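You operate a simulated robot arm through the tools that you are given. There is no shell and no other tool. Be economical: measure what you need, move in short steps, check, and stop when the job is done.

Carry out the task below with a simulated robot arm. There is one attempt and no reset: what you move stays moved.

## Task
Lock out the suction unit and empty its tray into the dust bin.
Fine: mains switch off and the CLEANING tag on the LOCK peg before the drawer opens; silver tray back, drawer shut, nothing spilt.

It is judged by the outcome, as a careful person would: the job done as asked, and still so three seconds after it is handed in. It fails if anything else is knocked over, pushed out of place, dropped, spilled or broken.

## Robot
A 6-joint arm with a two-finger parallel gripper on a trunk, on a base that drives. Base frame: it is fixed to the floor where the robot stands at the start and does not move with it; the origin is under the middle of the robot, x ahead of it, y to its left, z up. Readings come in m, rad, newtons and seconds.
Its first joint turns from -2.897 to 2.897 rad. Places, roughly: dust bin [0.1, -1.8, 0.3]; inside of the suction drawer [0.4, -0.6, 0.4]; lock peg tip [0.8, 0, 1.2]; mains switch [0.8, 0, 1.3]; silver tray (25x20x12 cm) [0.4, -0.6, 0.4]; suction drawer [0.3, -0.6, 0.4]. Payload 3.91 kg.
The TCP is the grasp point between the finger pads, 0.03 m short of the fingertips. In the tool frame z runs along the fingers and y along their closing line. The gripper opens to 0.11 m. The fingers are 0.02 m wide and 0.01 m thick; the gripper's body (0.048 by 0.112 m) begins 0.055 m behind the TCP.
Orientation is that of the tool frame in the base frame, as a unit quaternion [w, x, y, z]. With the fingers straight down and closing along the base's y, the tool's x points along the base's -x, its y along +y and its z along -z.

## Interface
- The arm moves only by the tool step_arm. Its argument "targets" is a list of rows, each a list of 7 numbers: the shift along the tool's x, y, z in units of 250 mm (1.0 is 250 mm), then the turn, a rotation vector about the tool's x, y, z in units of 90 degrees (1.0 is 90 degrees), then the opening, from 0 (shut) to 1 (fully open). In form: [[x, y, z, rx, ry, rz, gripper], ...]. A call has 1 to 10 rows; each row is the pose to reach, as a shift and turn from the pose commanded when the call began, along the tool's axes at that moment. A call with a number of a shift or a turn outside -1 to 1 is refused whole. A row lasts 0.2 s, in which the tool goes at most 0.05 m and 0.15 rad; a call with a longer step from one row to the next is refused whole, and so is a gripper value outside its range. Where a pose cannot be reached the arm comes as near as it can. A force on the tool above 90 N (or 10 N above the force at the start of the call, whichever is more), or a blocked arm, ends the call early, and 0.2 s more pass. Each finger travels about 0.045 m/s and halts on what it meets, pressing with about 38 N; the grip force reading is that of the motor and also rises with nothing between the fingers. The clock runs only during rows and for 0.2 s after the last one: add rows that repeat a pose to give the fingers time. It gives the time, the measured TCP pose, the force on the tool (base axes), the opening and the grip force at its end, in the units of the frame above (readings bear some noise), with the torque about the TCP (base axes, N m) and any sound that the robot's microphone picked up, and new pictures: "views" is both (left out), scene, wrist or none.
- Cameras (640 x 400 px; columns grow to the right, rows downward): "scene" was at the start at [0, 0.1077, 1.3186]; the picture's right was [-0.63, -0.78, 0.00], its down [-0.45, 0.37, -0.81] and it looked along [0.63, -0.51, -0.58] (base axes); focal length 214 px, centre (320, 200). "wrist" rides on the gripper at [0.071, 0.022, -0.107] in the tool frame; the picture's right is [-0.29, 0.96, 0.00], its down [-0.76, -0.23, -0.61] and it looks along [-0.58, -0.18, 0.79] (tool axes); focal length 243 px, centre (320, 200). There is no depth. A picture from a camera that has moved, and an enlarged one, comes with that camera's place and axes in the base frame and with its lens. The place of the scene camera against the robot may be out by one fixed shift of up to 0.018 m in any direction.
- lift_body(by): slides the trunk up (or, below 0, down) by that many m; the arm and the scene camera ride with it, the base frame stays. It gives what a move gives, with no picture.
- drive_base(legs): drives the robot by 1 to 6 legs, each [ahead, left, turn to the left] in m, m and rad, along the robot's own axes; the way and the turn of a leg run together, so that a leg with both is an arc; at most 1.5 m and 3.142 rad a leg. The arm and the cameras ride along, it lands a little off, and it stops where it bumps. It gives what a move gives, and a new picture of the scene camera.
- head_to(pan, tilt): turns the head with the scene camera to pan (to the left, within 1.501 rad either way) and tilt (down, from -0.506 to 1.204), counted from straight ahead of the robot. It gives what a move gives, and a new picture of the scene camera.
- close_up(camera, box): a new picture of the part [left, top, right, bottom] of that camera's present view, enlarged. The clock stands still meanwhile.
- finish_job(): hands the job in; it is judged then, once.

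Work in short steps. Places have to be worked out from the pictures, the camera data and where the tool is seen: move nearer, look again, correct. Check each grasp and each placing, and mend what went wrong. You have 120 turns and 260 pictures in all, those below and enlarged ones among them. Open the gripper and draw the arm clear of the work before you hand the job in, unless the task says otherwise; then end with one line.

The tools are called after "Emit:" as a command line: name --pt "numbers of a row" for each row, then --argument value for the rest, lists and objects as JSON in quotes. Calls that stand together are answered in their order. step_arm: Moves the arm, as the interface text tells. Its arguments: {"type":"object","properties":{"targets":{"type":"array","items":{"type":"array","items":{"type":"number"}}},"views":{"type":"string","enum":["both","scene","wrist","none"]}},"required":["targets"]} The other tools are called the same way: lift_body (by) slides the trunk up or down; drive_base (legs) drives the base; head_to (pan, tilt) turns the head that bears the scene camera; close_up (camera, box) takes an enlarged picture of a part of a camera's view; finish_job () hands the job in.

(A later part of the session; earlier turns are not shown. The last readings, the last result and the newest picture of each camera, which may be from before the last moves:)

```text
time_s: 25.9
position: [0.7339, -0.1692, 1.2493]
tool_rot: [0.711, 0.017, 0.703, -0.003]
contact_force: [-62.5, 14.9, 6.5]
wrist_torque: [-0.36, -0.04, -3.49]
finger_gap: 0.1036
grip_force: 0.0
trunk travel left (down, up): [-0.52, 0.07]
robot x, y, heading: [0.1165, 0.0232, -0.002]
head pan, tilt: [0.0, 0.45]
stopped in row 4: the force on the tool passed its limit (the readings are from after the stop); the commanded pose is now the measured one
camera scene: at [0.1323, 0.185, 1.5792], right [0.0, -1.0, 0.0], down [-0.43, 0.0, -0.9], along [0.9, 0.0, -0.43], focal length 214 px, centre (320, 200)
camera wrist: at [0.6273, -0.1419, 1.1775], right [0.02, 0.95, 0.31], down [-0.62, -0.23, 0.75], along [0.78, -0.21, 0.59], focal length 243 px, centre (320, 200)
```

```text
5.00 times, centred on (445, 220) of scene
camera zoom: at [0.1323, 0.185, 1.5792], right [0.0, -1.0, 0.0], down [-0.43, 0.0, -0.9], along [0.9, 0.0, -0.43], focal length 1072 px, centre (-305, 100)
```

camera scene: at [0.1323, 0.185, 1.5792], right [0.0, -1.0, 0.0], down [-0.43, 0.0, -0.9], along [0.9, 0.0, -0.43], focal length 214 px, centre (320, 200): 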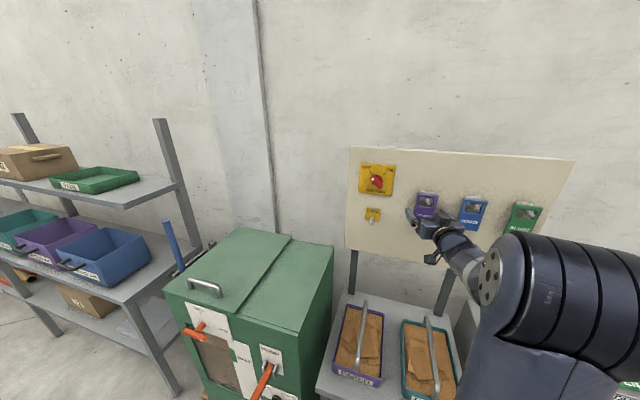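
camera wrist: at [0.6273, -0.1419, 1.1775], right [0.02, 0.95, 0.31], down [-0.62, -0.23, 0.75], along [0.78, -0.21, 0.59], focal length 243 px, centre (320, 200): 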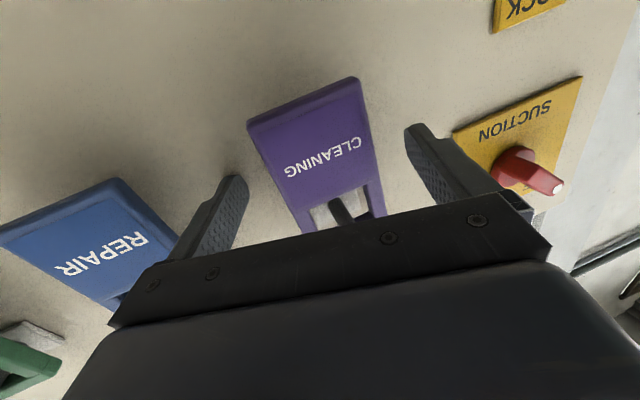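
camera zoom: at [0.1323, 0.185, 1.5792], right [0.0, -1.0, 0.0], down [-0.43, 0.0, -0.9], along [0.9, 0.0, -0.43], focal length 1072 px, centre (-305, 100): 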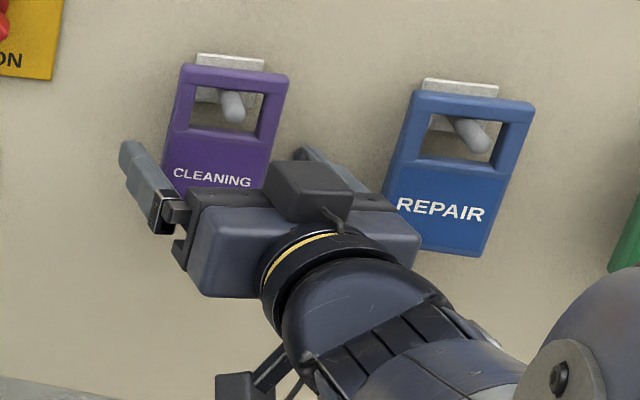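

The board is yawed: horizon lines give about 13.5°, its right side nearer, so the right finger met the board. I back off and turn the tool 13.5° to the right to face it squarely.

Emit:
step_arm --pt "0 0 -0.12 0 0 0 1" --pt "0 0.072 -0.19 0.07 0 0 1" --pt "0 0.072 -0.19 0.15 0 0 1" --pt "0 0.072 -0.19 0.15 0 0 1" --views "wrist"

Emit:
close_up --camera "scene" --box '[350, 150, 490, 260]'

```text
time_s: 26.9
position: [0.6936, -0.1641, 1.2468]
tool_rot: [0.7, 0.098, 0.703, -0.081]
contact_force: [0.0, -0.3, -0.1]
wrist_torque: [0.01, 0.0, 0.02]
finger_gap: 0.1098
grip_force: 0.1
out of reach, approached as far as the arm can: row 3, 4
trunk travel left (down, up): [-0.52, 0.07]
robot x, y, heading: [0.1198, 0.017, -0.003]
head pan, tilt: [0.0, 0.45]
camera wrist: at [0.5949, -0.1134, 1.1772], right [0.24, 0.92, 0.31], down [-0.65, -0.09, 0.76], along [0.72, -0.38, 0.57], focal length 243 px, centre (320, 200)
```

wrist: 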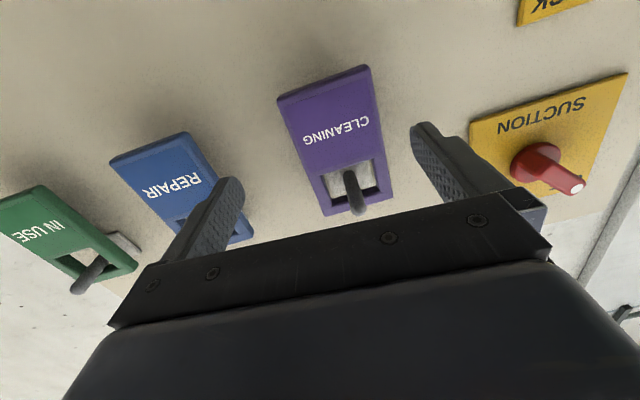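

```text
3.64 times, centred on (420, 205) of scene
camera zoom: at [0.1443, 0.1815, 1.579], right [0.0, -1.0, 0.0], down [-0.44, 0.0, -0.9], along [0.9, 0.0, -0.44], focal length 780 px, centre (-44, 182)
```

zoom: 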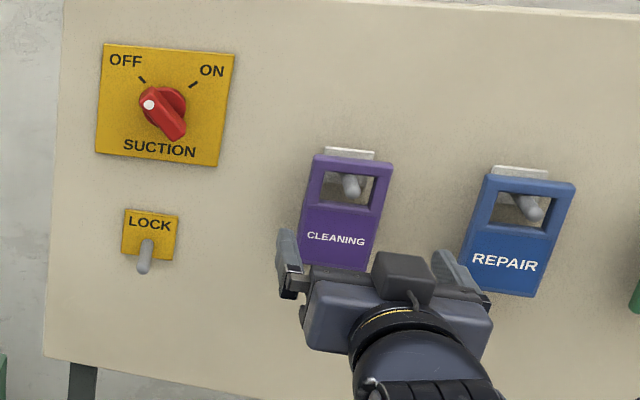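

Now square to the board; the tag is about 12 mm to the left of the tool axis. The arm is at a limit leftward, so I strafe the base, then advance partway.

Emit:
drive_base --legs '[[0, 0.014, 0]]'

Emit:
step_arm --pt "0 0 0.08 0 0 0 1" --pt "0 0 0.12 0 0 0 1" --views "wrist"

Emit:
close_up --camera "scene" --box '[400, 170, 490, 250]'

```text
time_s: 27.6
position: [0.6945, -0.1503, 1.2464]
tool_rot: [0.701, 0.098, 0.702, -0.081]
contact_force: [0.2, -0.2, 0.5]
wrist_torque: [0.01, -0.01, 0.01]
finger_gap: 0.1099
grip_force: 0.0
trunk travel left (down, up): [-0.52, 0.07]
robot x, y, heading: [0.1189, 0.0299, -0.005]
head pan, tilt: [0.0, 0.45]
camera scene: at [0.1442, 0.1958, 1.579], right [0.0, -1.0, 0.0], down [-0.44, 0.0, -0.9], along [0.9, 0.0, -0.44], focal length 214 px, centre (320, 200)
```

scene: 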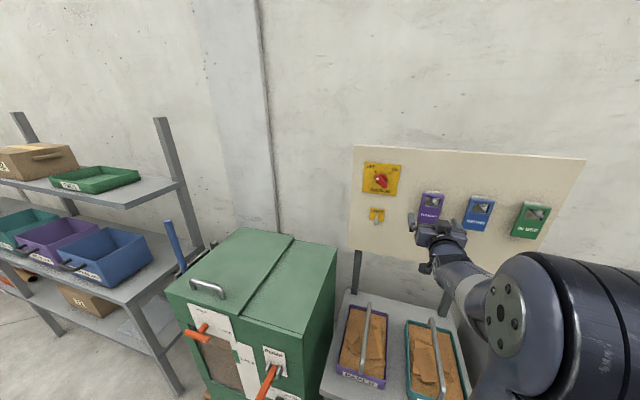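

```text
time_s: 28.2
position: [0.723, -0.1588, 1.2464]
tool_rot: [0.7, 0.096, 0.703, -0.079]
contact_force: [1.5, -1.2, 0.4]
wrist_torque: [0.02, -0.01, 0.04]
finger_gap: 0.11
grip_force: 0.1
trunk travel left (down, up): [-0.52, 0.07]
robot x, y, heading: [0.1226, 0.031, -0.001]
head pan, tilt: [0.0, 0.45]
camera wrist: at [0.6242, -0.1079, 1.1768], right [0.24, 0.92, 0.31], down [-0.65, -0.09, 0.76], along [0.73, -0.38, 0.57], focal length 243 px, centre (320, 200)
```

wrist: 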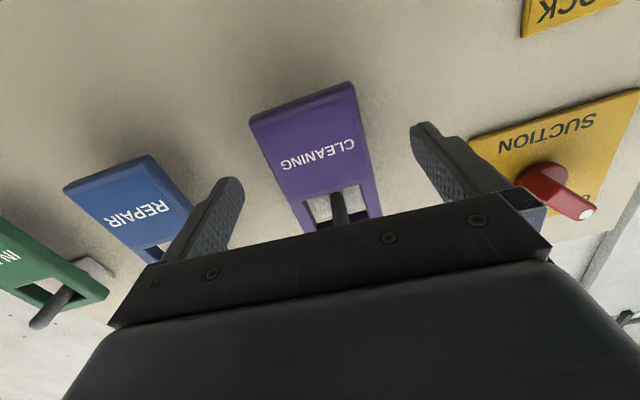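

```text
5.00 times, centred on (445, 210) of scene
camera zoom: at [0.1446, 0.1955, 1.579], right [0.0, -1.0, 0.0], down [-0.44, 0.0, -0.9], along [0.9, 0.0, -0.44], focal length 1072 px, centre (-305, 150)
```

zoom: 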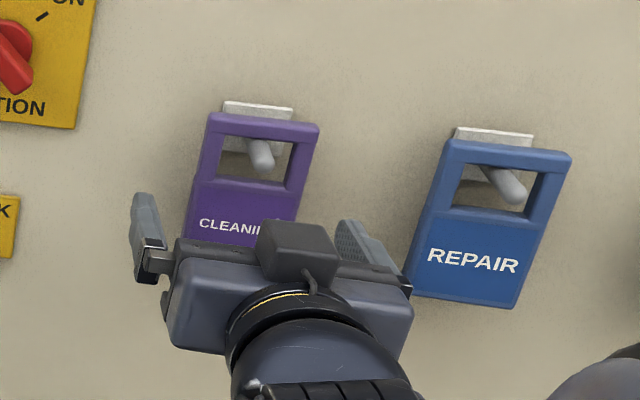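

The tag is centred between the fingers. I advance 18 mm more and close on its sides.

Emit:
step_arm --pt "0 0 0.07 0 0 0 1" --pt "0 0 0.07 0 0 0 0.5" --pt "0 0 0.07 0 0 0 0.4" --pt "0 0 0.07 0 0 0 0.4" --pt "0 0 0.07 0 0 0 0.4" --views "wrist"

Emit:
close_up --camera "scene" --box '[400, 170, 490, 250]'

```text
time_s: 29.4
position: [0.7383, -0.1623, 1.2461]
tool_rot: [0.7, 0.097, 0.703, -0.08]
contact_force: [0.3, 0.3, 0.0]
wrist_torque: [-0.03, -0.01, 0.03]
finger_gap: 0.0616
grip_force: 38.4
trunk travel left (down, up): [-0.52, 0.07]
robot x, y, heading: [0.1224, 0.0324, 0.0]
head pan, tilt: [0.0, 0.45]
camera wrist: at [0.6404, -0.1126, 1.1777], right [0.24, 0.92, 0.31], down [-0.65, -0.09, 0.76], along [0.73, -0.38, 0.57], focal length 243 px, centre (320, 200)
```

wrist: 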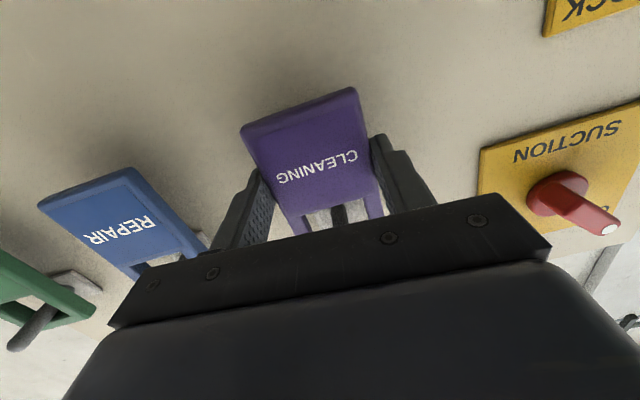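

```text
5.00 times, centred on (445, 210) of scene
camera zoom: at [0.1443, 0.1956, 1.5791], right [0.0, -1.0, 0.0], down [-0.44, 0.0, -0.9], along [0.9, 0.0, -0.44], focal length 1072 px, centre (-305, 150)
```

zoom: 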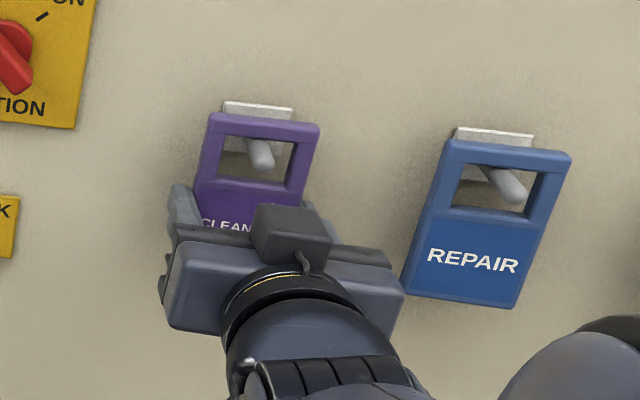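

The tag is held (gap 61.6 mm, 38 N). I lift 11 mm to free it from the peg, then draw it straight out along the board's normal.

Emit:
step_arm --pt "-0.022 0 0 0 0 0 0.4" --pt "-0.044 0 0 0 0 0 0.4" --pt "-0.048 0 -0.08 0 0 0 0.4" --pt "-0.052 0 -0.16 0 0 0 0.4" --pt "-0.056 0 -0.24 0 0 0 0.4" --pt "-0.06 0 -0.32 0 0 0 0.4" --pt "-0.06 0 -0.4 0 0 0 0.4" --views "wrist"

Emit:
close_up --camera "scene" --box '[350, 150, 490, 260]'

```text
time_s: 31.1
position: [0.643, -0.1366, 1.2619]
tool_rot: [0.7, 0.097, 0.702, -0.081]
contact_force: [0.3, -0.2, -0.1]
wrist_torque: [0.0, 0.05, 0.0]
finger_gap: 0.0612
grip_force: 37.9
trunk travel left (down, up): [-0.52, 0.07]
robot x, y, heading: [0.1197, 0.0341, -0.005]
head pan, tilt: [0.0, 0.45]
camera wrist: at [0.5437, -0.0857, 1.1934], right [0.24, 0.92, 0.31], down [-0.65, -0.09, 0.76], along [0.72, -0.38, 0.57], focal length 243 px, centre (320, 200)
```

wrist: 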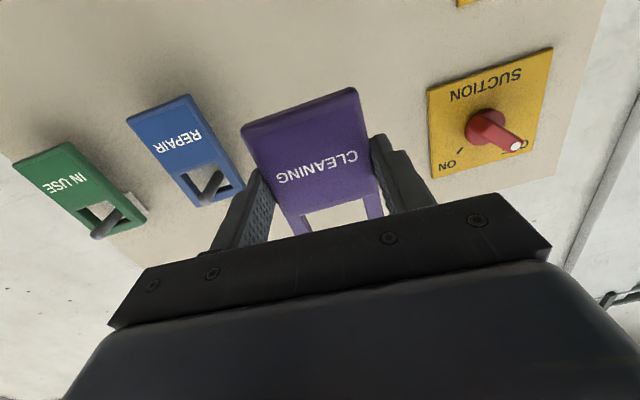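

```text
3.64 times, centred on (420, 205) of scene
camera zoom: at [0.1442, 0.1956, 1.579], right [0.0, -1.0, 0.0], down [-0.44, 0.0, -0.9], along [0.9, 0.0, -0.44], focal length 780 px, centre (-44, 182)
```

zoom: 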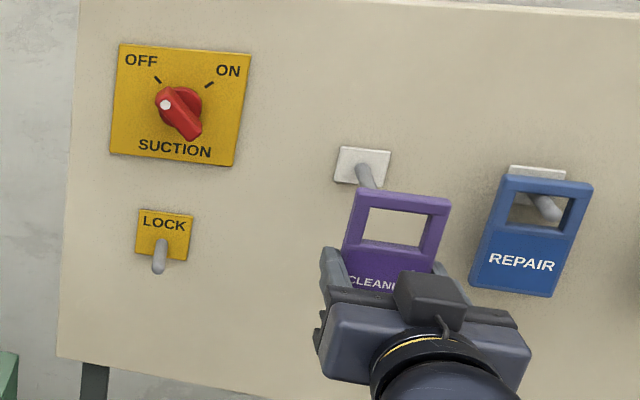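

The tag is free and held. From the views, the vector from this peg to the LOCK peg is about (0.039, 0.159, -0.100). I lower the trunk 0.1 m and move the tag left along the board.

Emit:
lift_body --by -0.1

Emit:
step_arm --pt "0 0.1 0 0 0 0 0.4" --pt "0 0.2 0 0 0 0 0.4" --pt "0 0.35 0 0 0 0 0.4" --pt "0 0.5 0 0 0 0 0.4" --pt "0 0.654 0 0 0 0 0.4" --pt "0 0.654 0 0 0 0 0.4" --views "both"

```text
time_s: 32.4
position: [0.6426, -0.1361, 1.1619]
tool_rot: [0.701, 0.098, 0.702, -0.08]
contact_force: [-1.1, 0.0, -0.7]
wrist_torque: [-0.02, -0.01, -0.01]
finger_gap: 0.0612
grip_force: 38.7
trunk travel left (down, up): [-0.42, 0.17]
robot x, y, heading: [0.12, 0.0348, -0.002]
head pan, tilt: [0.0, 0.45]
```

```text
time_s: 33.8
position: [0.6406, -0.1164, 1.1752]
tool_rot: [0.7, 0.095, 0.704, -0.077]
contact_force: [0.0, -0.3, -0.8]
wrist_torque: [0.01, 0.01, 0.01]
finger_gap: 0.0609
grip_force: 37.7
out of reach, approached as far as the arm can: row 1, 2, 3, 4, 5, 6
trunk travel left (down, up): [-0.42, 0.17]
robot x, y, heading: [0.1204, 0.0287, -0.002]
head pan, tilt: [0.0, 0.45]
camera scene: at [0.1443, 0.1955, 1.479], right [0.0, -1.0, 0.0], down [-0.44, 0.0, -0.9], along [0.9, 0.0, -0.44], focal length 214 px, centre (320, 200)
camera wrist: at [0.5411, -0.067, 1.1066], right [0.23, 0.92, 0.31], down [-0.64, -0.09, 0.76], along [0.73, -0.38, 0.57], focal length 243 px, centre (320, 200)
```

scene: 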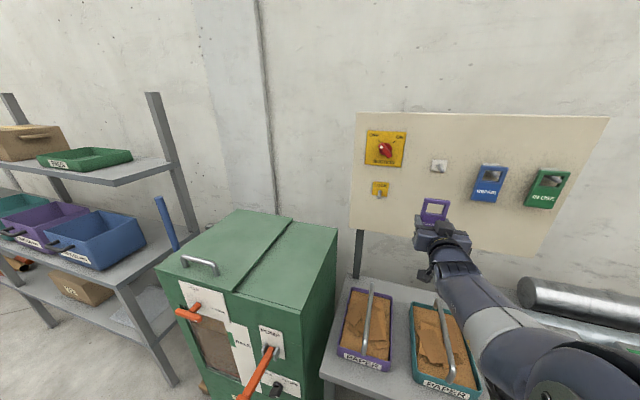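
wrist: 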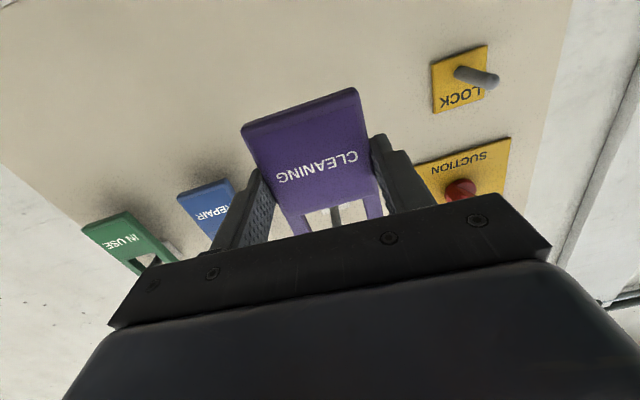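

The arm cannot yaw further right than its own radial line, so the base must go left about 0.15 m. I check the clearance to the green cabinet's levers first.

Emit:
head_to --pan 0.5 --tilt 1.15

```text
time_s: 34.9
position: [0.6403, -0.1162, 1.177]
tool_rot: [0.7, 0.094, 0.703, -0.078]
contact_force: [0.1, -0.1, -0.2]
wrist_torque: [-0.01, -0.02, 0.0]
finger_gap: 0.0612
grip_force: 38.1
trunk travel left (down, up): [-0.42, 0.17]
robot x, y, heading: [0.1233, 0.0302, -0.004]
head pan, tilt: [0.499, 1.15]
camera scene: at [0.1048, 0.2241, 1.4238], right [0.48, -0.88, 0.0], down [-0.8, -0.43, -0.41], along [0.36, 0.19, -0.91], focal length 214 px, centre (320, 200)
```

scene: 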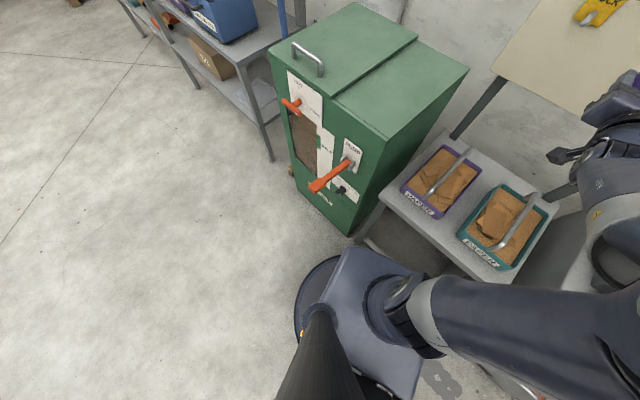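

The base front (x ≈ 0.41) clears the cabinet (x ≈ 0.53) and the lever. I strafe 0.155 m left and face the board again.

Emit:
drive_base --legs '[[0, 0.155, 0]]'

Emit:
head_to --pan -0.15 --tilt 0.45

Emit:
close_up --camera "wrist" --box '[160, 0, 640, 300]'

```text
time_s: 36.2
position: [0.6404, 0.0355, 1.1767]
tool_rot: [0.7, 0.097, 0.703, -0.08]
contact_force: [-0.4, 0.1, -0.7]
wrist_torque: [0.0, -0.01, 0.01]
finger_gap: 0.0612
grip_force: 37.7
trunk travel left (down, up): [-0.42, 0.17]
robot x, y, heading: [0.1214, 0.1878, -0.004]
head pan, tilt: [0.499, 1.15]
camera scene: at [0.1055, 0.378, 1.4238], right [0.48, -0.88, 0.0], down [-0.8, -0.43, -0.41], along [0.36, 0.19, -0.91], focal length 214 px, centre (320, 200)
```

scene: 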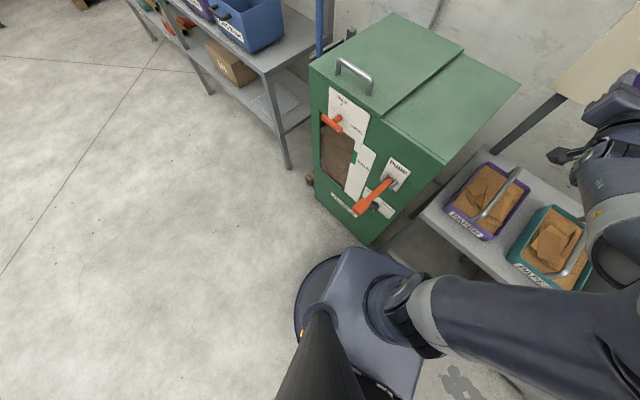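

```text
time_s: 37.3
position: [0.6406, 0.0368, 1.1751]
tool_rot: [0.7, 0.096, 0.703, -0.079]
contact_force: [0.2, -0.6, -1.2]
wrist_torque: [0.01, 0.06, -0.02]
finger_gap: 0.0612
grip_force: 37.8
trunk travel left (down, up): [-0.42, 0.17]
robot x, y, heading: [0.1179, 0.1846, -0.005]
head pan, tilt: [-0.15, 0.45]
camera scene: at [0.1439, 0.3358, 1.479], right [-0.15, -0.99, 0.0], down [-0.43, 0.07, -0.9], along [0.89, -0.14, -0.44], focal length 214 px, centre (320, 200)
```

scene: 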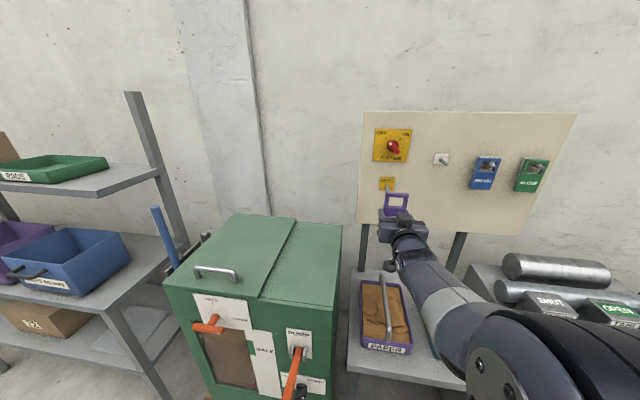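

```text
1.33 times, centred on (400, 150) of wrist
camera zoom: at [0.5415, 0.0862, 1.1066], right [0.23, 0.92, 0.31], down [-0.64, -0.09, 0.76], along [0.73, -0.38, 0.57], focal length 324 px, centre (213, 267)
```

zoom: 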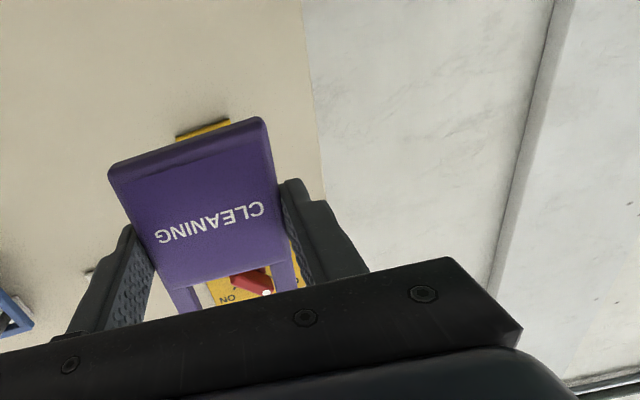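

From two wrist views the LOCK peg's root is at about (0.83, -0.02, 1.19) and its tip near (0.769, -0.004, 1.184). I line the window up with it (8 mm right, 21 mm down) before advancing.

Emit:
step_arm --pt "0.04 -0.015 0 0 0 0 0.4" --pt "0.084 -0.03 0.1 0 0 0 0.4" --pt "0.084 -0.03 0.1 0 0 0 0.4" --views "wrist"

Emit:
close_up --camera "scene" --box '[350, 150, 450, 250]'

```text
time_s: 38.1
position: [0.6647, 0.022, 1.1525]
tool_rot: [0.7, 0.096, 0.704, -0.078]
contact_force: [0.4, 0.3, -1.2]
wrist_torque: [0.01, 0.01, 0.02]
finger_gap: 0.0609
grip_force: 38.2
trunk travel left (down, up): [-0.42, 0.17]
robot x, y, heading: [0.1202, 0.1873, -0.001]
head pan, tilt: [-0.15, 0.45]
camera wrist: at [0.5653, 0.0718, 1.0839], right [0.23, 0.92, 0.31], down [-0.64, -0.1, 0.76], along [0.73, -0.38, 0.57], focal length 243 px, centre (320, 200)
```

wrist: 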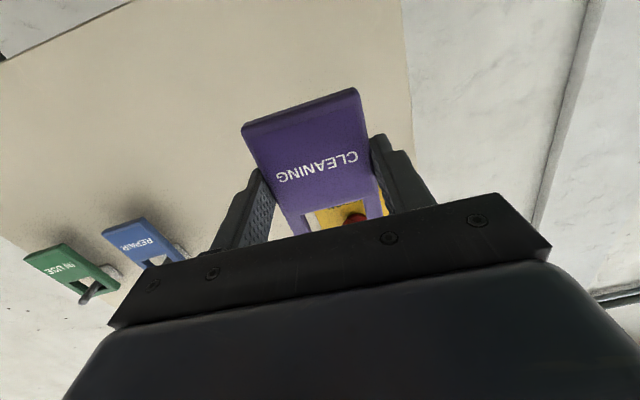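

```text
4.00 times, centred on (400, 200) of scene
camera zoom: at [0.1443, 0.3356, 1.4791], right [-0.15, -0.99, 0.0], down [-0.43, 0.07, -0.9], along [0.89, -0.14, -0.44], focal length 858 px, centre (0, 200)
```

zoom: 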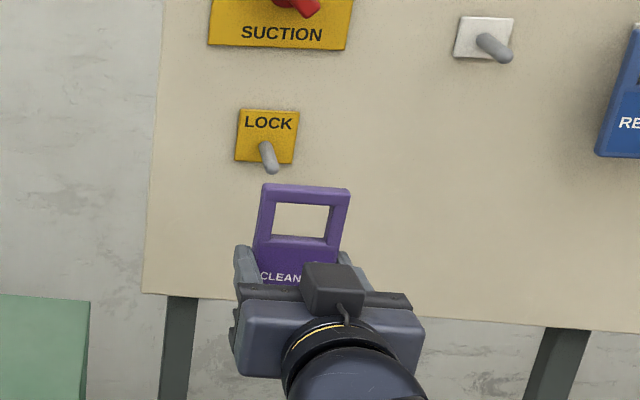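

Window and peg line up within a few mm (peg tip ≈ (0.769, -0.003, 1.18)). I advance 0.09 m and check.

Emit:
step_arm --pt "0 0 0.1 0 0 0 0.4" --pt "0 0 0.2 0 0 0 0.4" --pt "0 0 0.3 0 0 0 0.4" --pt "0 0 0.36 0 0 0 0.4" --views "wrist"

Emit:
close_up --camera "scene" --box '[360, 150, 440, 230]'

```text
time_s: 39.1
position: [0.7498, -0.0018, 1.1534]
tool_rot: [0.699, 0.094, 0.705, -0.076]
contact_force: [0.2, -0.5, -0.6]
wrist_torque: [0.01, -0.01, 0.01]
finger_gap: 0.061
grip_force: 38.0
trunk travel left (down, up): [-0.42, 0.17]
robot x, y, heading: [0.1216, 0.1888, -0.001]
head pan, tilt: [-0.15, 0.45]
camera wrist: at [0.6508, 0.0467, 1.0849], right [0.23, 0.92, 0.31], down [-0.64, -0.1, 0.76], along [0.73, -0.37, 0.57], focal length 243 px, centre (320, 200)
```

wrist: 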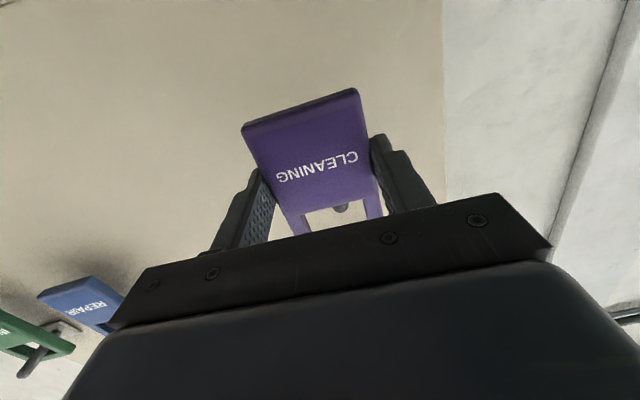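

```text
5.00 times, centred on (400, 190) of scene
camera zoom: at [0.144, 0.3357, 1.479], right [-0.15, -0.99, 0.0], down [-0.43, 0.07, -0.9], along [0.89, -0.14, -0.44], focal length 1072 px, centre (-80, 250)
```

zoom: 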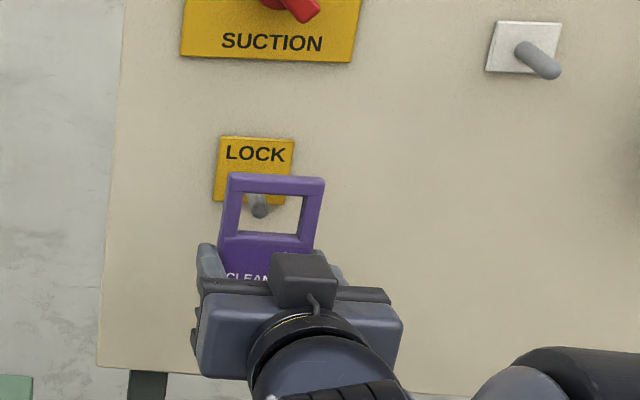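

The peg tip shows inside the window, some 6 mm left of its centre. I shift 4 mm left and advance 18 mm.

Emit:
step_arm --pt "0 0.016 0.0 0 0 0 0.4" --pt "0 0.016 0.04 0 0 0 0.4" --pt "0 0.016 0.075 0 0 0 0.4" --views "wrist"

Emit:
close_up --camera "scene" --box '[360, 150, 440, 230]'

```text
time_s: 39.9
position: [0.7677, -0.0066, 1.1554]
tool_rot: [0.699, 0.093, 0.704, -0.076]
contact_force: [0.5, 0.9, -0.3]
wrist_torque: [0.03, 0.04, -0.02]
finger_gap: 0.061
grip_force: 38.0
out of reach, approached as far as the arm can: row 1, 2, 3
trunk travel left (down, up): [-0.42, 0.17]
robot x, y, heading: [0.1207, 0.1881, -0.002]
head pan, tilt: [-0.15, 0.45]
camera wrist: at [0.6686, 0.0429, 1.087], right [0.23, 0.92, 0.31], down [-0.64, -0.1, 0.76], along [0.73, -0.37, 0.57], focal length 243 px, centre (320, 200)
```

wrist: 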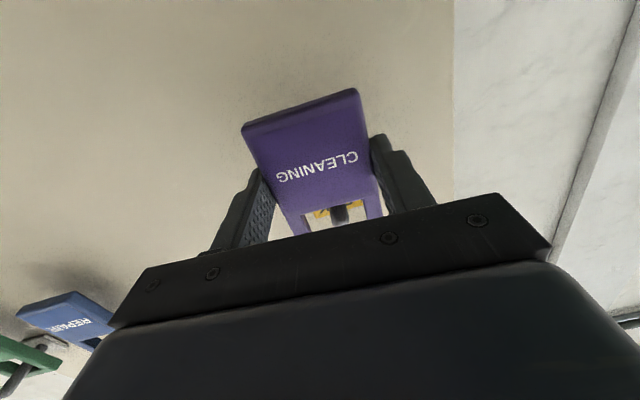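

```text
5.00 times, centred on (400, 190) of scene
camera zoom: at [0.144, 0.3357, 1.4791], right [-0.15, -0.99, 0.0], down [-0.43, 0.07, -0.9], along [0.89, -0.14, -0.44], focal length 1072 px, centre (-80, 250)
```

zoom: 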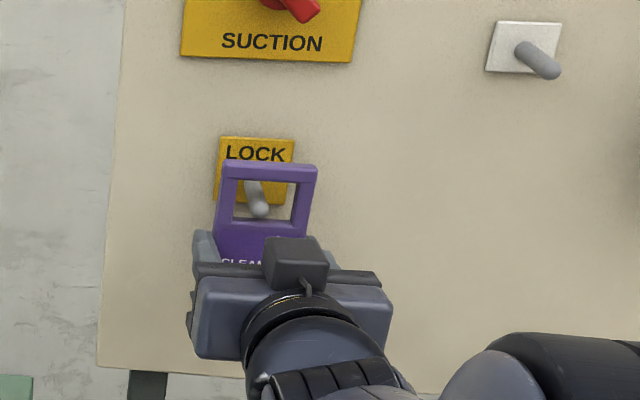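

The peg passes through the window now. I advance another 16 mm.

Emit:
step_arm --pt "0 0 0.035 0 0 0 0.4" --pt "0 0 0.065 0 0 0 0.4" --views "wrist"

Emit:
close_up --camera "scene" --box '[360, 150, 440, 230]'

```text
time_s: 40.5
position: [0.7827, -0.0106, 1.156]
tool_rot: [0.699, 0.094, 0.704, -0.075]
contact_force: [-0.1, -0.3, -0.9]
wrist_torque: [-0.01, -0.02, 0.0]
finger_gap: 0.0612
grip_force: 37.9
trunk travel left (down, up): [-0.42, 0.17]
robot x, y, heading: [0.1194, 0.1877, -0.002]
head pan, tilt: [-0.15, 0.45]
camera wrist: at [0.6835, 0.0386, 1.0875], right [0.23, 0.92, 0.31], down [-0.64, -0.1, 0.76], along [0.73, -0.38, 0.57], focal length 243 px, centre (320, 200)
```

wrist: 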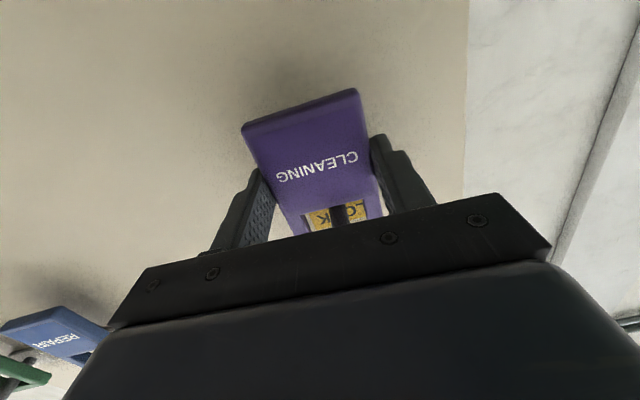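

```text
5.00 times, centred on (400, 190) of scene
camera zoom: at [0.144, 0.3357, 1.479], right [-0.15, -0.99, 0.0], down [-0.43, 0.07, -0.9], along [0.89, -0.14, -0.44], focal length 1072 px, centre (-80, 250)
```

zoom: 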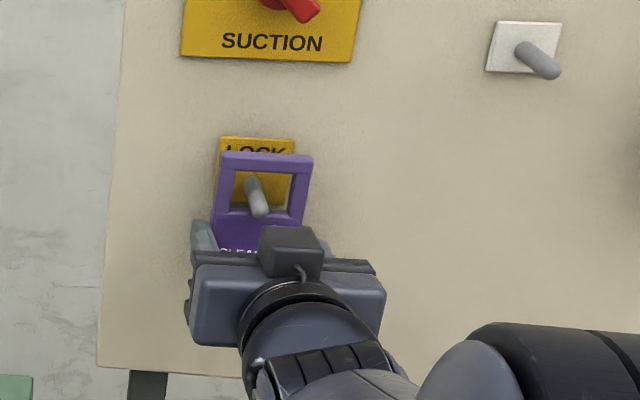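

The peg is well through the window. I move 8 mm further in and lower 13 mm until the top bar rests on the peg.

Emit:
step_arm --pt "0 0 0.032 0 0 0 0.4" --pt "0.025 0 0.032 0 0 0 0.4" --pt "0.05 0 0.032 0 0 0 0.4" --views "none"

Emit:
close_up --camera "scene" --box '[360, 150, 440, 230]'

```text
time_s: 41.3
position: [0.7887, -0.0155, 1.1439]
tool_rot: [0.699, 0.093, 0.705, -0.075]
contact_force: [0.4, 0.0, -1.1]
wrist_torque: [0.02, 0.01, 0.01]
finger_gap: 0.0612
grip_force: 37.7
trunk travel left (down, up): [-0.42, 0.17]
robot x, y, heading: [0.1248, 0.1854, -0.001]
head pan, tilt: [-0.15, 0.45]
```

```text
5.00 times, centred on (400, 190) of scene
camera zoom: at [0.144, 0.3357, 1.4791], right [-0.15, -0.99, 0.0], down [-0.43, 0.07, -0.9], along [0.89, -0.14, -0.44], focal length 1072 px, centre (-80, 250)
```

zoom: 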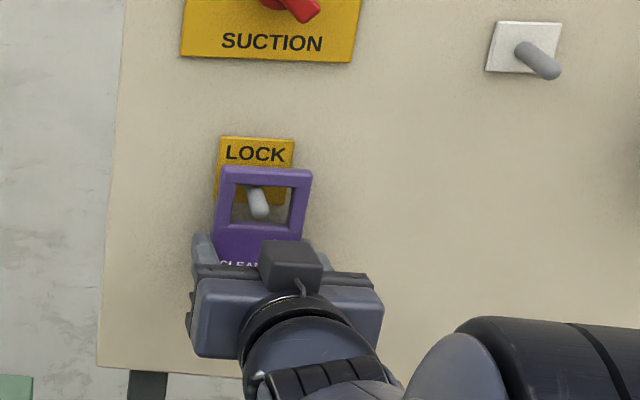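

No contact yet. I lower up to 7 mm more, watching the vertical force.

Emit:
step_arm --pt "0.012 0 0 0 0 0 0.4" --pt "0.028 0 0 0 0 0 0.4" --views "none"

Emit:
close_up --camera "scene" --box '[360, 150, 440, 230]'

```text
time_s: 41.9
position: [0.7896, -0.0155, 1.141]
tool_rot: [0.702, 0.092, 0.702, -0.076]
contact_force: [5.1, 0.0, 16.7]
wrist_torque: [-0.02, 0.07, 0.01]
finger_gap: 0.061
grip_force: 38.0
out of reach, approached as far as the arm can: row 1, 2
trunk travel left (down, up): [-0.42, 0.17]
robot x, y, heading: [0.1212, 0.1846, -0.002]
head pan, tilt: [-0.15, 0.45]
```

```text
5.00 times, centred on (400, 190) of scene
camera zoom: at [0.1433, 0.3362, 1.4794], right [-0.15, -0.99, 0.0], down [-0.43, 0.07, -0.9], along [0.89, -0.14, -0.43], focal length 1072 px, centre (-80, 250)
```

zoom: 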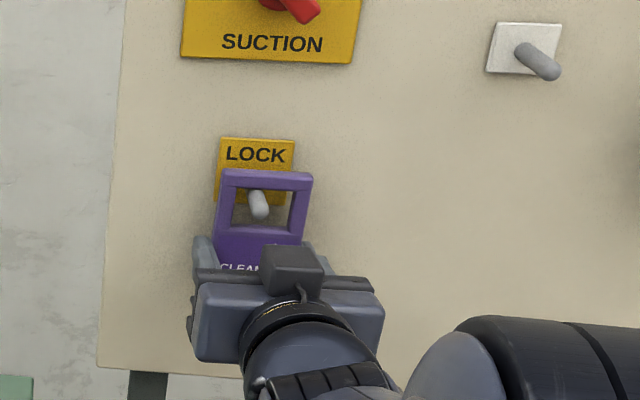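

A 17 N upward force shows the tag now rests on the peg. I open and draw straight back.

Emit:
step_arm --pt "-0.01 0 0 0 0 0 0.7" --pt "-0.01 0 0 0 0 0 1" --pt "-0.01 0 0 0 0 0 1" --pt "-0.01 0 -0.1 0 0 0 1" --pt "-0.01 0 -0.25 0 0 0 1" --pt "-0.01 0 -0.45 0 0 0 1" --pt "-0.01 0 -0.6 0 0 0 1" --views "none"

Emit:
close_up --camera "scene" --box '[360, 110, 480, 230]'

```text
time_s: 43.5
position: [0.6458, 0.0217, 1.1433]
tool_rot: [0.7, 0.096, 0.703, -0.078]
contact_force: [-0.7, 0.3, -0.7]
wrist_torque: [-0.05, 0.02, 0.01]
finger_gap: 0.11
grip_force: 0.0
trunk travel left (down, up): [-0.42, 0.17]
robot x, y, heading: [0.1246, 0.1888, -0.01]
head pan, tilt: [-0.15, 0.45]
```

```text
3.33 times, centred on (420, 170) of scene
camera zoom: at [0.1439, 0.3357, 1.479], right [-0.15, -0.99, 0.0], down [-0.43, 0.07, -0.9], along [0.89, -0.14, -0.44], focal length 715 px, centre (-13, 300)
```

zoom: 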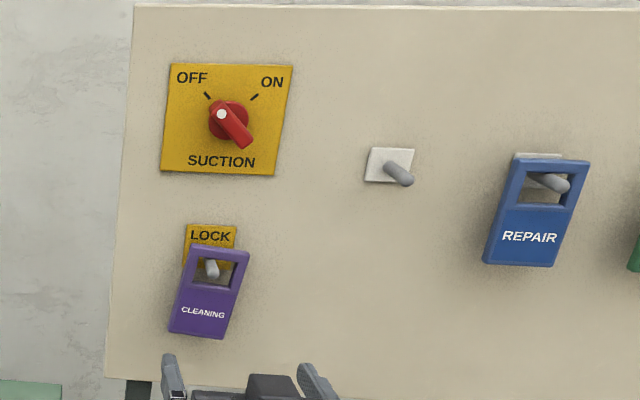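

The lockout is done: switch OFF, CLEANING tag on the LOCK peg. I back the robot away, and look toward the suction unit.

Emit:
drive_base --legs '[[-0.35, 0, 0]]'

Emit:
step_arm --pt "0 0 -0.05 0 0.09 0 1" --pt "0 0 -0.1 0 0.18 0 1" --pt "0 0 -0.15 0 0.27 0 1" --pt "0 0 -0.2 0 0.36 0 1" --pt "0 0 -0.25 0 0.45 0 1" --pt "0 0 -0.3 0 0.54 0 1" --pt "0 0 -0.35 0 0.63 0 1" --pt "0 0 -0.4 0 0.72 0 1" --pt "0 0 -0.45 0 0.81 0 1" --pt "0 0 -0.5 0 0.9 0 1" --views "none"

Emit:
head_to --pan -1.0 --tilt 0.7

```text
time_s: 45.8
position: [0.2922, 0.0231, 1.1452]
tool_rot: [0.7, 0.097, 0.703, -0.079]
contact_force: [0.1, -0.4, -0.3]
wrist_torque: [-0.03, 0.0, -0.02]
finger_gap: 0.1099
grip_force: 0.0
trunk travel left (down, up): [-0.42, 0.17]
robot x, y, heading: [-0.2349, 0.188, -0.007]
head pan, tilt: [-0.15, 0.45]
camera scene: at [-0.2086, 0.337, 1.4791], right [-0.15, -0.99, 0.0], down [-0.43, 0.07, -0.9], along [0.89, -0.14, -0.44], focal length 214 px, centre (320, 200)
```

scene: 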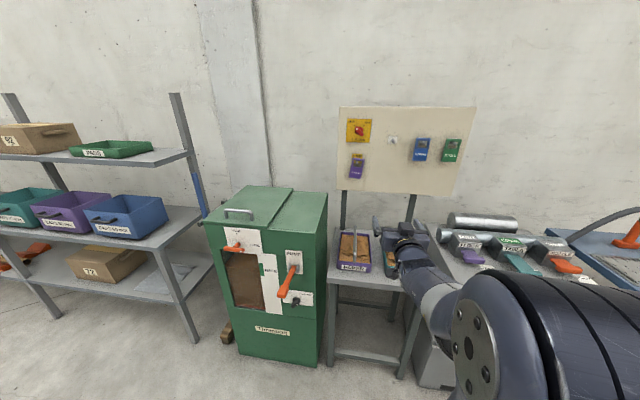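

```text
time_s: 48.0
position: [0.1707, 0.0552, 1.1457]
tool_rot: [0.074, 0.124, 0.989, 0.003]
contact_force: [-0.9, 0.3, 0.1]
wrist_torque: [0.01, 0.01, -0.01]
finger_gap: 0.1102
grip_force: 0.0
out of reach, approached as far as the arm can: row 3
trunk travel left (down, up): [-0.42, 0.17]
robot x, y, heading: [-0.2304, 0.1868, -0.003]
head pan, tilt: [-0.15, 0.45]
```

```text
time_s: 49.2
position: [0.1706, 0.0545, 1.1455]
tool_rot: [0.077, 0.124, 0.989, 0.002]
contact_force: [-0.2, -0.3, -0.4]
wrist_torque: [0.03, -0.03, 0.0]
finger_gap: 0.1101
grip_force: 0.1
trunk travel left (down, up): [-0.42, 0.17]
robot x, y, heading: [-0.2314, 0.1897, -0.008]
head pan, tilt: [-1.0, 0.7]
camera scene: at [-0.2539, 0.2795, 1.4569], right [-0.84, -0.54, 0.0], down [-0.35, 0.54, -0.77], along [0.41, -0.64, -0.64], focal length 214 px, centre (320, 200)
```

scene: 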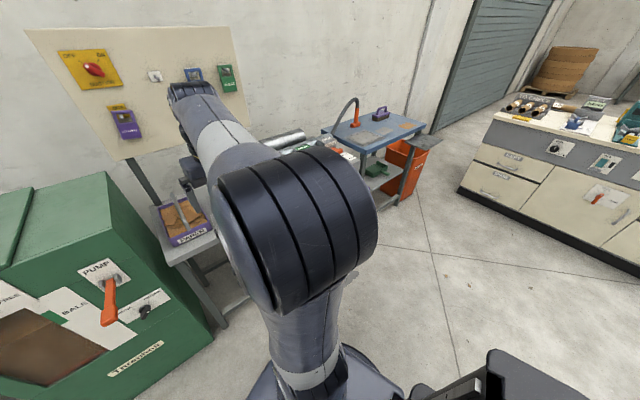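

The suction unit lies to the right. I strafe right 0.8 m to stand in front of it, then look.

Emit:
drive_base --legs '[[-0.1, -0.8, 0]]'

Emit:
head_to --pan 0.05 --tilt 0.7

```text
time_s: 53.5
position: [0.065, -0.7527, 1.145]
tool_rot: [0.076, 0.129, 0.989, 0.003]
contact_force: [-0.6, 0.5, 0.4]
wrist_torque: [0.01, 0.02, -0.02]
finger_gap: 0.11
grip_force: 0.0
trunk travel left (down, up): [-0.42, 0.17]
robot x, y, heading: [-0.3356, -0.6159, -0.019]
head pan, tilt: [-1.0, 0.7]
camera scene: at [-0.3568, -0.5224, 1.4569], right [-0.85, -0.53, 0.0], down [-0.34, 0.55, -0.76], along [0.4, -0.65, -0.64], focal length 214 px, centre (320, 200)
```

scene: 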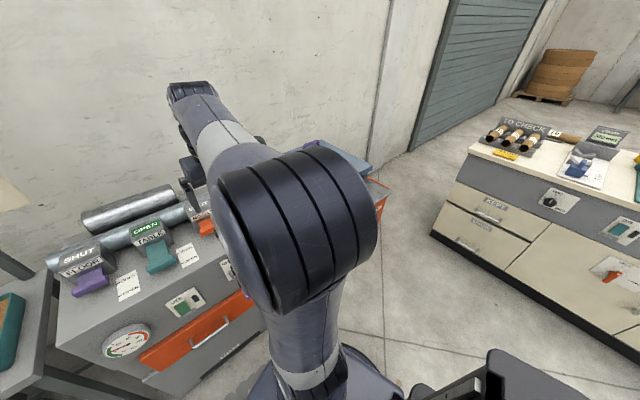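

```text
time_s: 54.8
position: [0.0668, -0.7529, 1.1464]
tool_rot: [0.076, 0.129, 0.989, 0.003]
contact_force: [0.0, 0.5, 0.1]
wrist_torque: [-0.03, 0.05, -0.03]
finger_gap: 0.1101
grip_force: 0.1
trunk travel left (down, up): [-0.42, 0.17]
robot x, y, heading: [-0.3375, -0.6171, -0.017]
head pan, tilt: [0.051, 0.7]
camera scene: at [-0.3168, -0.4473, 1.4569], right [0.04, -1.0, 0.0], down [-0.64, -0.02, -0.76], along [0.76, 0.03, -0.64], focal length 214 px, centre (320, 200)
```

scene: 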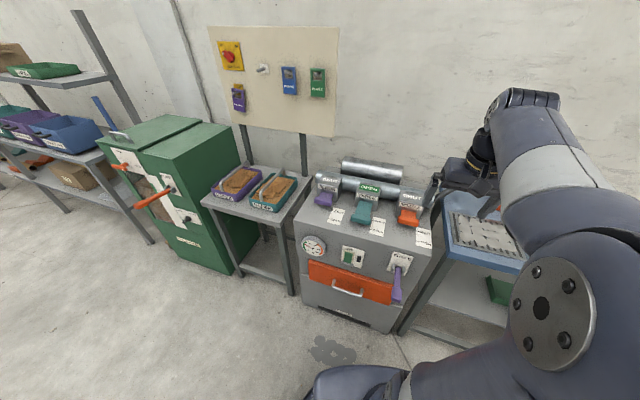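

Emit:
close_up --camera "scene" --box '[280, 150, 460, 350]'

Emit:
close_up --camera "scene" --box '[210, 30, 340, 120]'

```text
2.00 times, centred on (370, 250) of scene
camera zoom: at [-0.3168, -0.4473, 1.4569], right [0.04, -1.0, 0.0], down [-0.64, -0.02, -0.76], along [0.76, 0.03, -0.64], focal length 429 px, centre (220, 100)
```

zoom: 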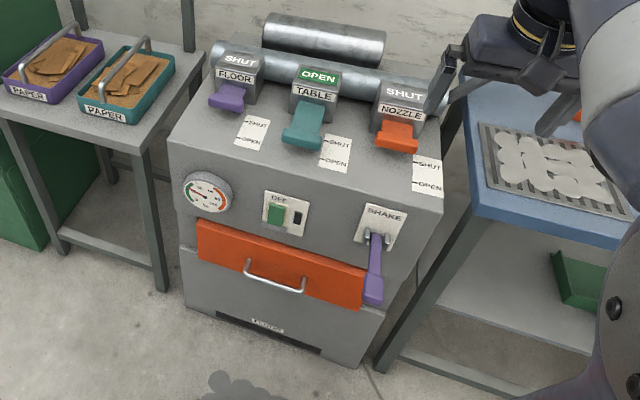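

```text
4.44 times, centred on (275, 75) of scene
camera zoom: at [-0.3168, -0.4473, 1.4569], right [0.04, -1.0, 0.0], down [-0.64, -0.02, -0.76], along [0.76, 0.03, -0.64], focal length 953 px, centre (520, 756)
```

zoom: 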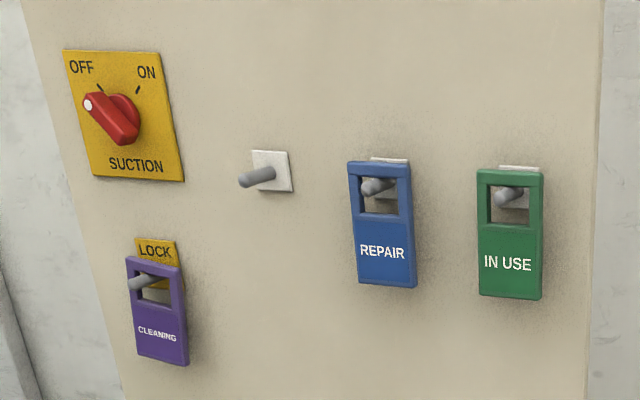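

Lockout is visible and good. The suction unit's front is yawed about 15.5°, and its drawer handle is near (0.235, -0.565, 0.39). I place the robot on the drawer's axis, 0.68 m back, facing it.

Emit:
drive_base --legs '[[-0.08, 0.25, 0], [0, 0, -0.255]]'

Emit:
head_to --pan -0.15 --tilt 0.85

Emit:
close_up --camera "scene" --box '[180, 80, 420, 260]'

```text
time_s: 57.5
position: [-0.0573, -0.6016, 1.1447]
tool_rot: [0.076, 0.261, 0.962, -0.007]
contact_force: [0.8, 0.1, -0.5]
wrist_torque: [0.0, -0.01, -0.02]
finger_gap: 0.1101
grip_force: 0.0
trunk travel left (down, up): [-0.42, 0.17]
robot x, y, heading: [-0.4115, -0.3661, -0.277]
head pan, tilt: [0.051, 0.7]
camera scene: at [-0.35, -0.2088, 1.4569], right [-0.23, -0.97, 0.0], down [-0.63, 0.15, -0.76], along [0.74, -0.18, -0.64], focal length 214 px, centre (320, 200)
```

scene: 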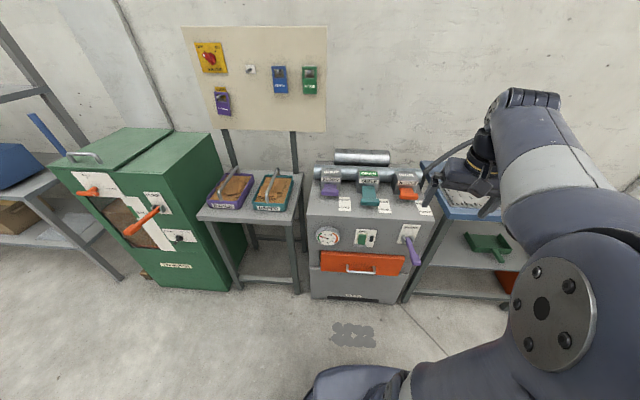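

```text
time_s: 58.3
position: [-0.0577, -0.6016, 1.1454]
tool_rot: [0.076, 0.26, 0.962, -0.008]
contact_force: [-0.4, -0.6, -0.3]
wrist_torque: [-0.01, 0.02, 0.02]
finger_gap: 0.1098
grip_force: 0.0
trunk travel left (down, up): [-0.42, 0.17]
robot x, y, heading: [-0.4139, -0.3628, -0.28]
head pan, tilt: [-0.15, 0.85]
camera scene: at [-0.3617, -0.2221, 1.4446], right [-0.42, -0.91, 0.0], down [-0.68, 0.31, -0.66], along [0.6, -0.28, -0.75], focal length 214 px, centre (320, 200)
```

scene: 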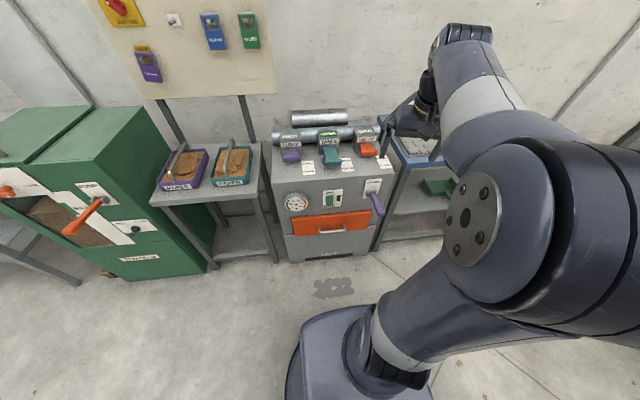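

```text
2.22 times, centred on (300, 170) of scene
camera zoom: at [-0.3617, -0.2221, 1.4446], right [-0.42, -0.91, 0.0], down [-0.68, 0.31, -0.66], along [0.6, -0.28, -0.75], focal length 477 px, centre (364, 267)
```

zoom: 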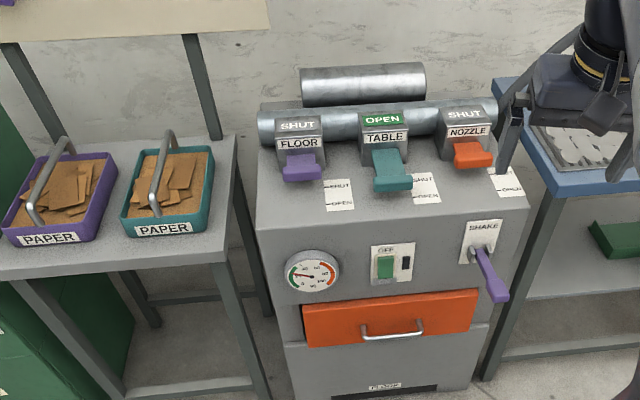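

The drawer handle is judged at about (0.24, -0.575, 0.39). I lower the trunk and then turn the tool to point forward, 30° down, with the fingers closing vertically.

Emit:
lift_body --by -0.3

Emit:
step_arm --pt "0 0 0 -0.049 -0.0365 0.0781 1" --pt "0 0 0 -0.098 -0.073 0.156 1" --pt "0 0 0 -0.146 -0.11 0.234 1" --pt "0 0 0 -0.195 -0.146 0.312 1" --pt "0 0 0 -0.244 -0.183 0.39 1" --pt "0 0 0 -0.293 -0.219 0.469 1" --pt "0 0 0 -0.342 -0.256 0.547 1" --pt "0 0 0 -0.39 -0.292 0.625 1" --pt "0 0 0 -0.439 -0.328 0.703 1" --pt "0 0 0 -0.484 -0.362 0.775 1" --views "both"

```text
time_s: 61.3
position: [-0.0586, -0.602, 0.8455]
tool_rot: [0.075, 0.26, 0.963, -0.008]
contact_force: [0.0, -0.2, -0.1]
wrist_torque: [0.0, 0.01, -0.01]
finger_gap: 0.1099
grip_force: 0.0
trunk travel left (down, up): [-0.12, 0.47]
robot x, y, heading: [-0.4121, -0.3653, -0.28]
head pan, tilt: [-0.15, 0.85]
```

```text
refused: row 1 steps farther than a row can; nothing moved
```

The per-row turn was slightly too big, so I use smaller rows.

Emit:
step_arm --pt "0 0 0 -0.045 -0.034 0.0724 1" --pt "0 0 0 -0.09 -0.068 0.145 1" --pt "0 0 0 -0.136 -0.102 0.217 1" --pt "0 0 0 -0.181 -0.135 0.29 1" --pt "0 0 0 -0.226 -0.169 0.362 1" --pt "0 0 0 -0.272 -0.203 0.434 1" --pt "0 0 0 -0.317 -0.237 0.507 1" --pt "0 0 0 -0.362 -0.271 0.579 1" --pt "0 0 0 -0.407 -0.305 0.652 1" --pt "0 0 0 -0.453 -0.339 0.724 1" --views "both"

```text
time_s: 63.5
position: [-0.0572, -0.603, 0.8453]
tool_rot: [0.38, 0.671, 0.571, 0.284]
contact_force: [-0.2, 0.0, -0.3]
wrist_torque: [0.0, 0.01, -0.02]
finger_gap: 0.1099
grip_force: 0.0
trunk travel left (down, up): [-0.12, 0.47]
robot x, y, heading: [-0.4092, -0.3662, -0.281]
head pan, tilt: [-0.15, 0.85]
camera scene: at [-0.3617, -0.2222, 1.1446], right [-0.42, -0.91, 0.0], down [-0.68, 0.32, -0.66], along [0.6, -0.28, -0.75], focal length 214 px, centre (320, 200)
camera wrist: at [-0.1199, -0.5129, 0.9196], right [0.47, -0.34, 0.81], down [-0.76, -0.62, 0.18], along [0.44, -0.71, -0.55], focal length 243 px, centre (320, 200)
```

scene: 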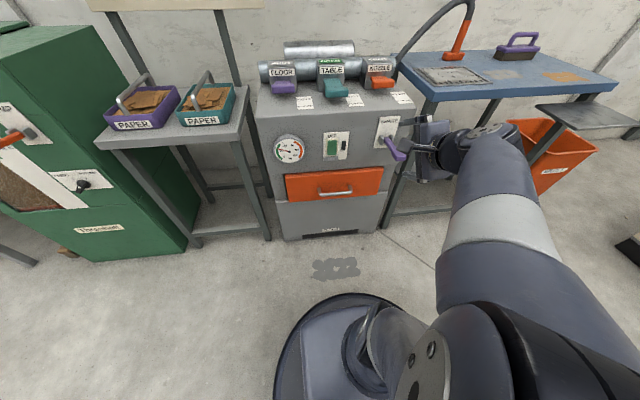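
wrist: 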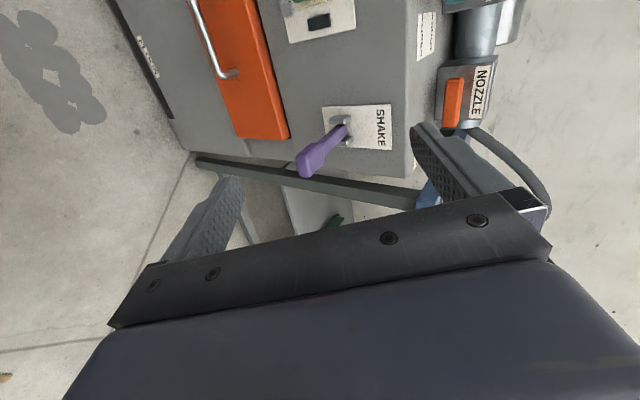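

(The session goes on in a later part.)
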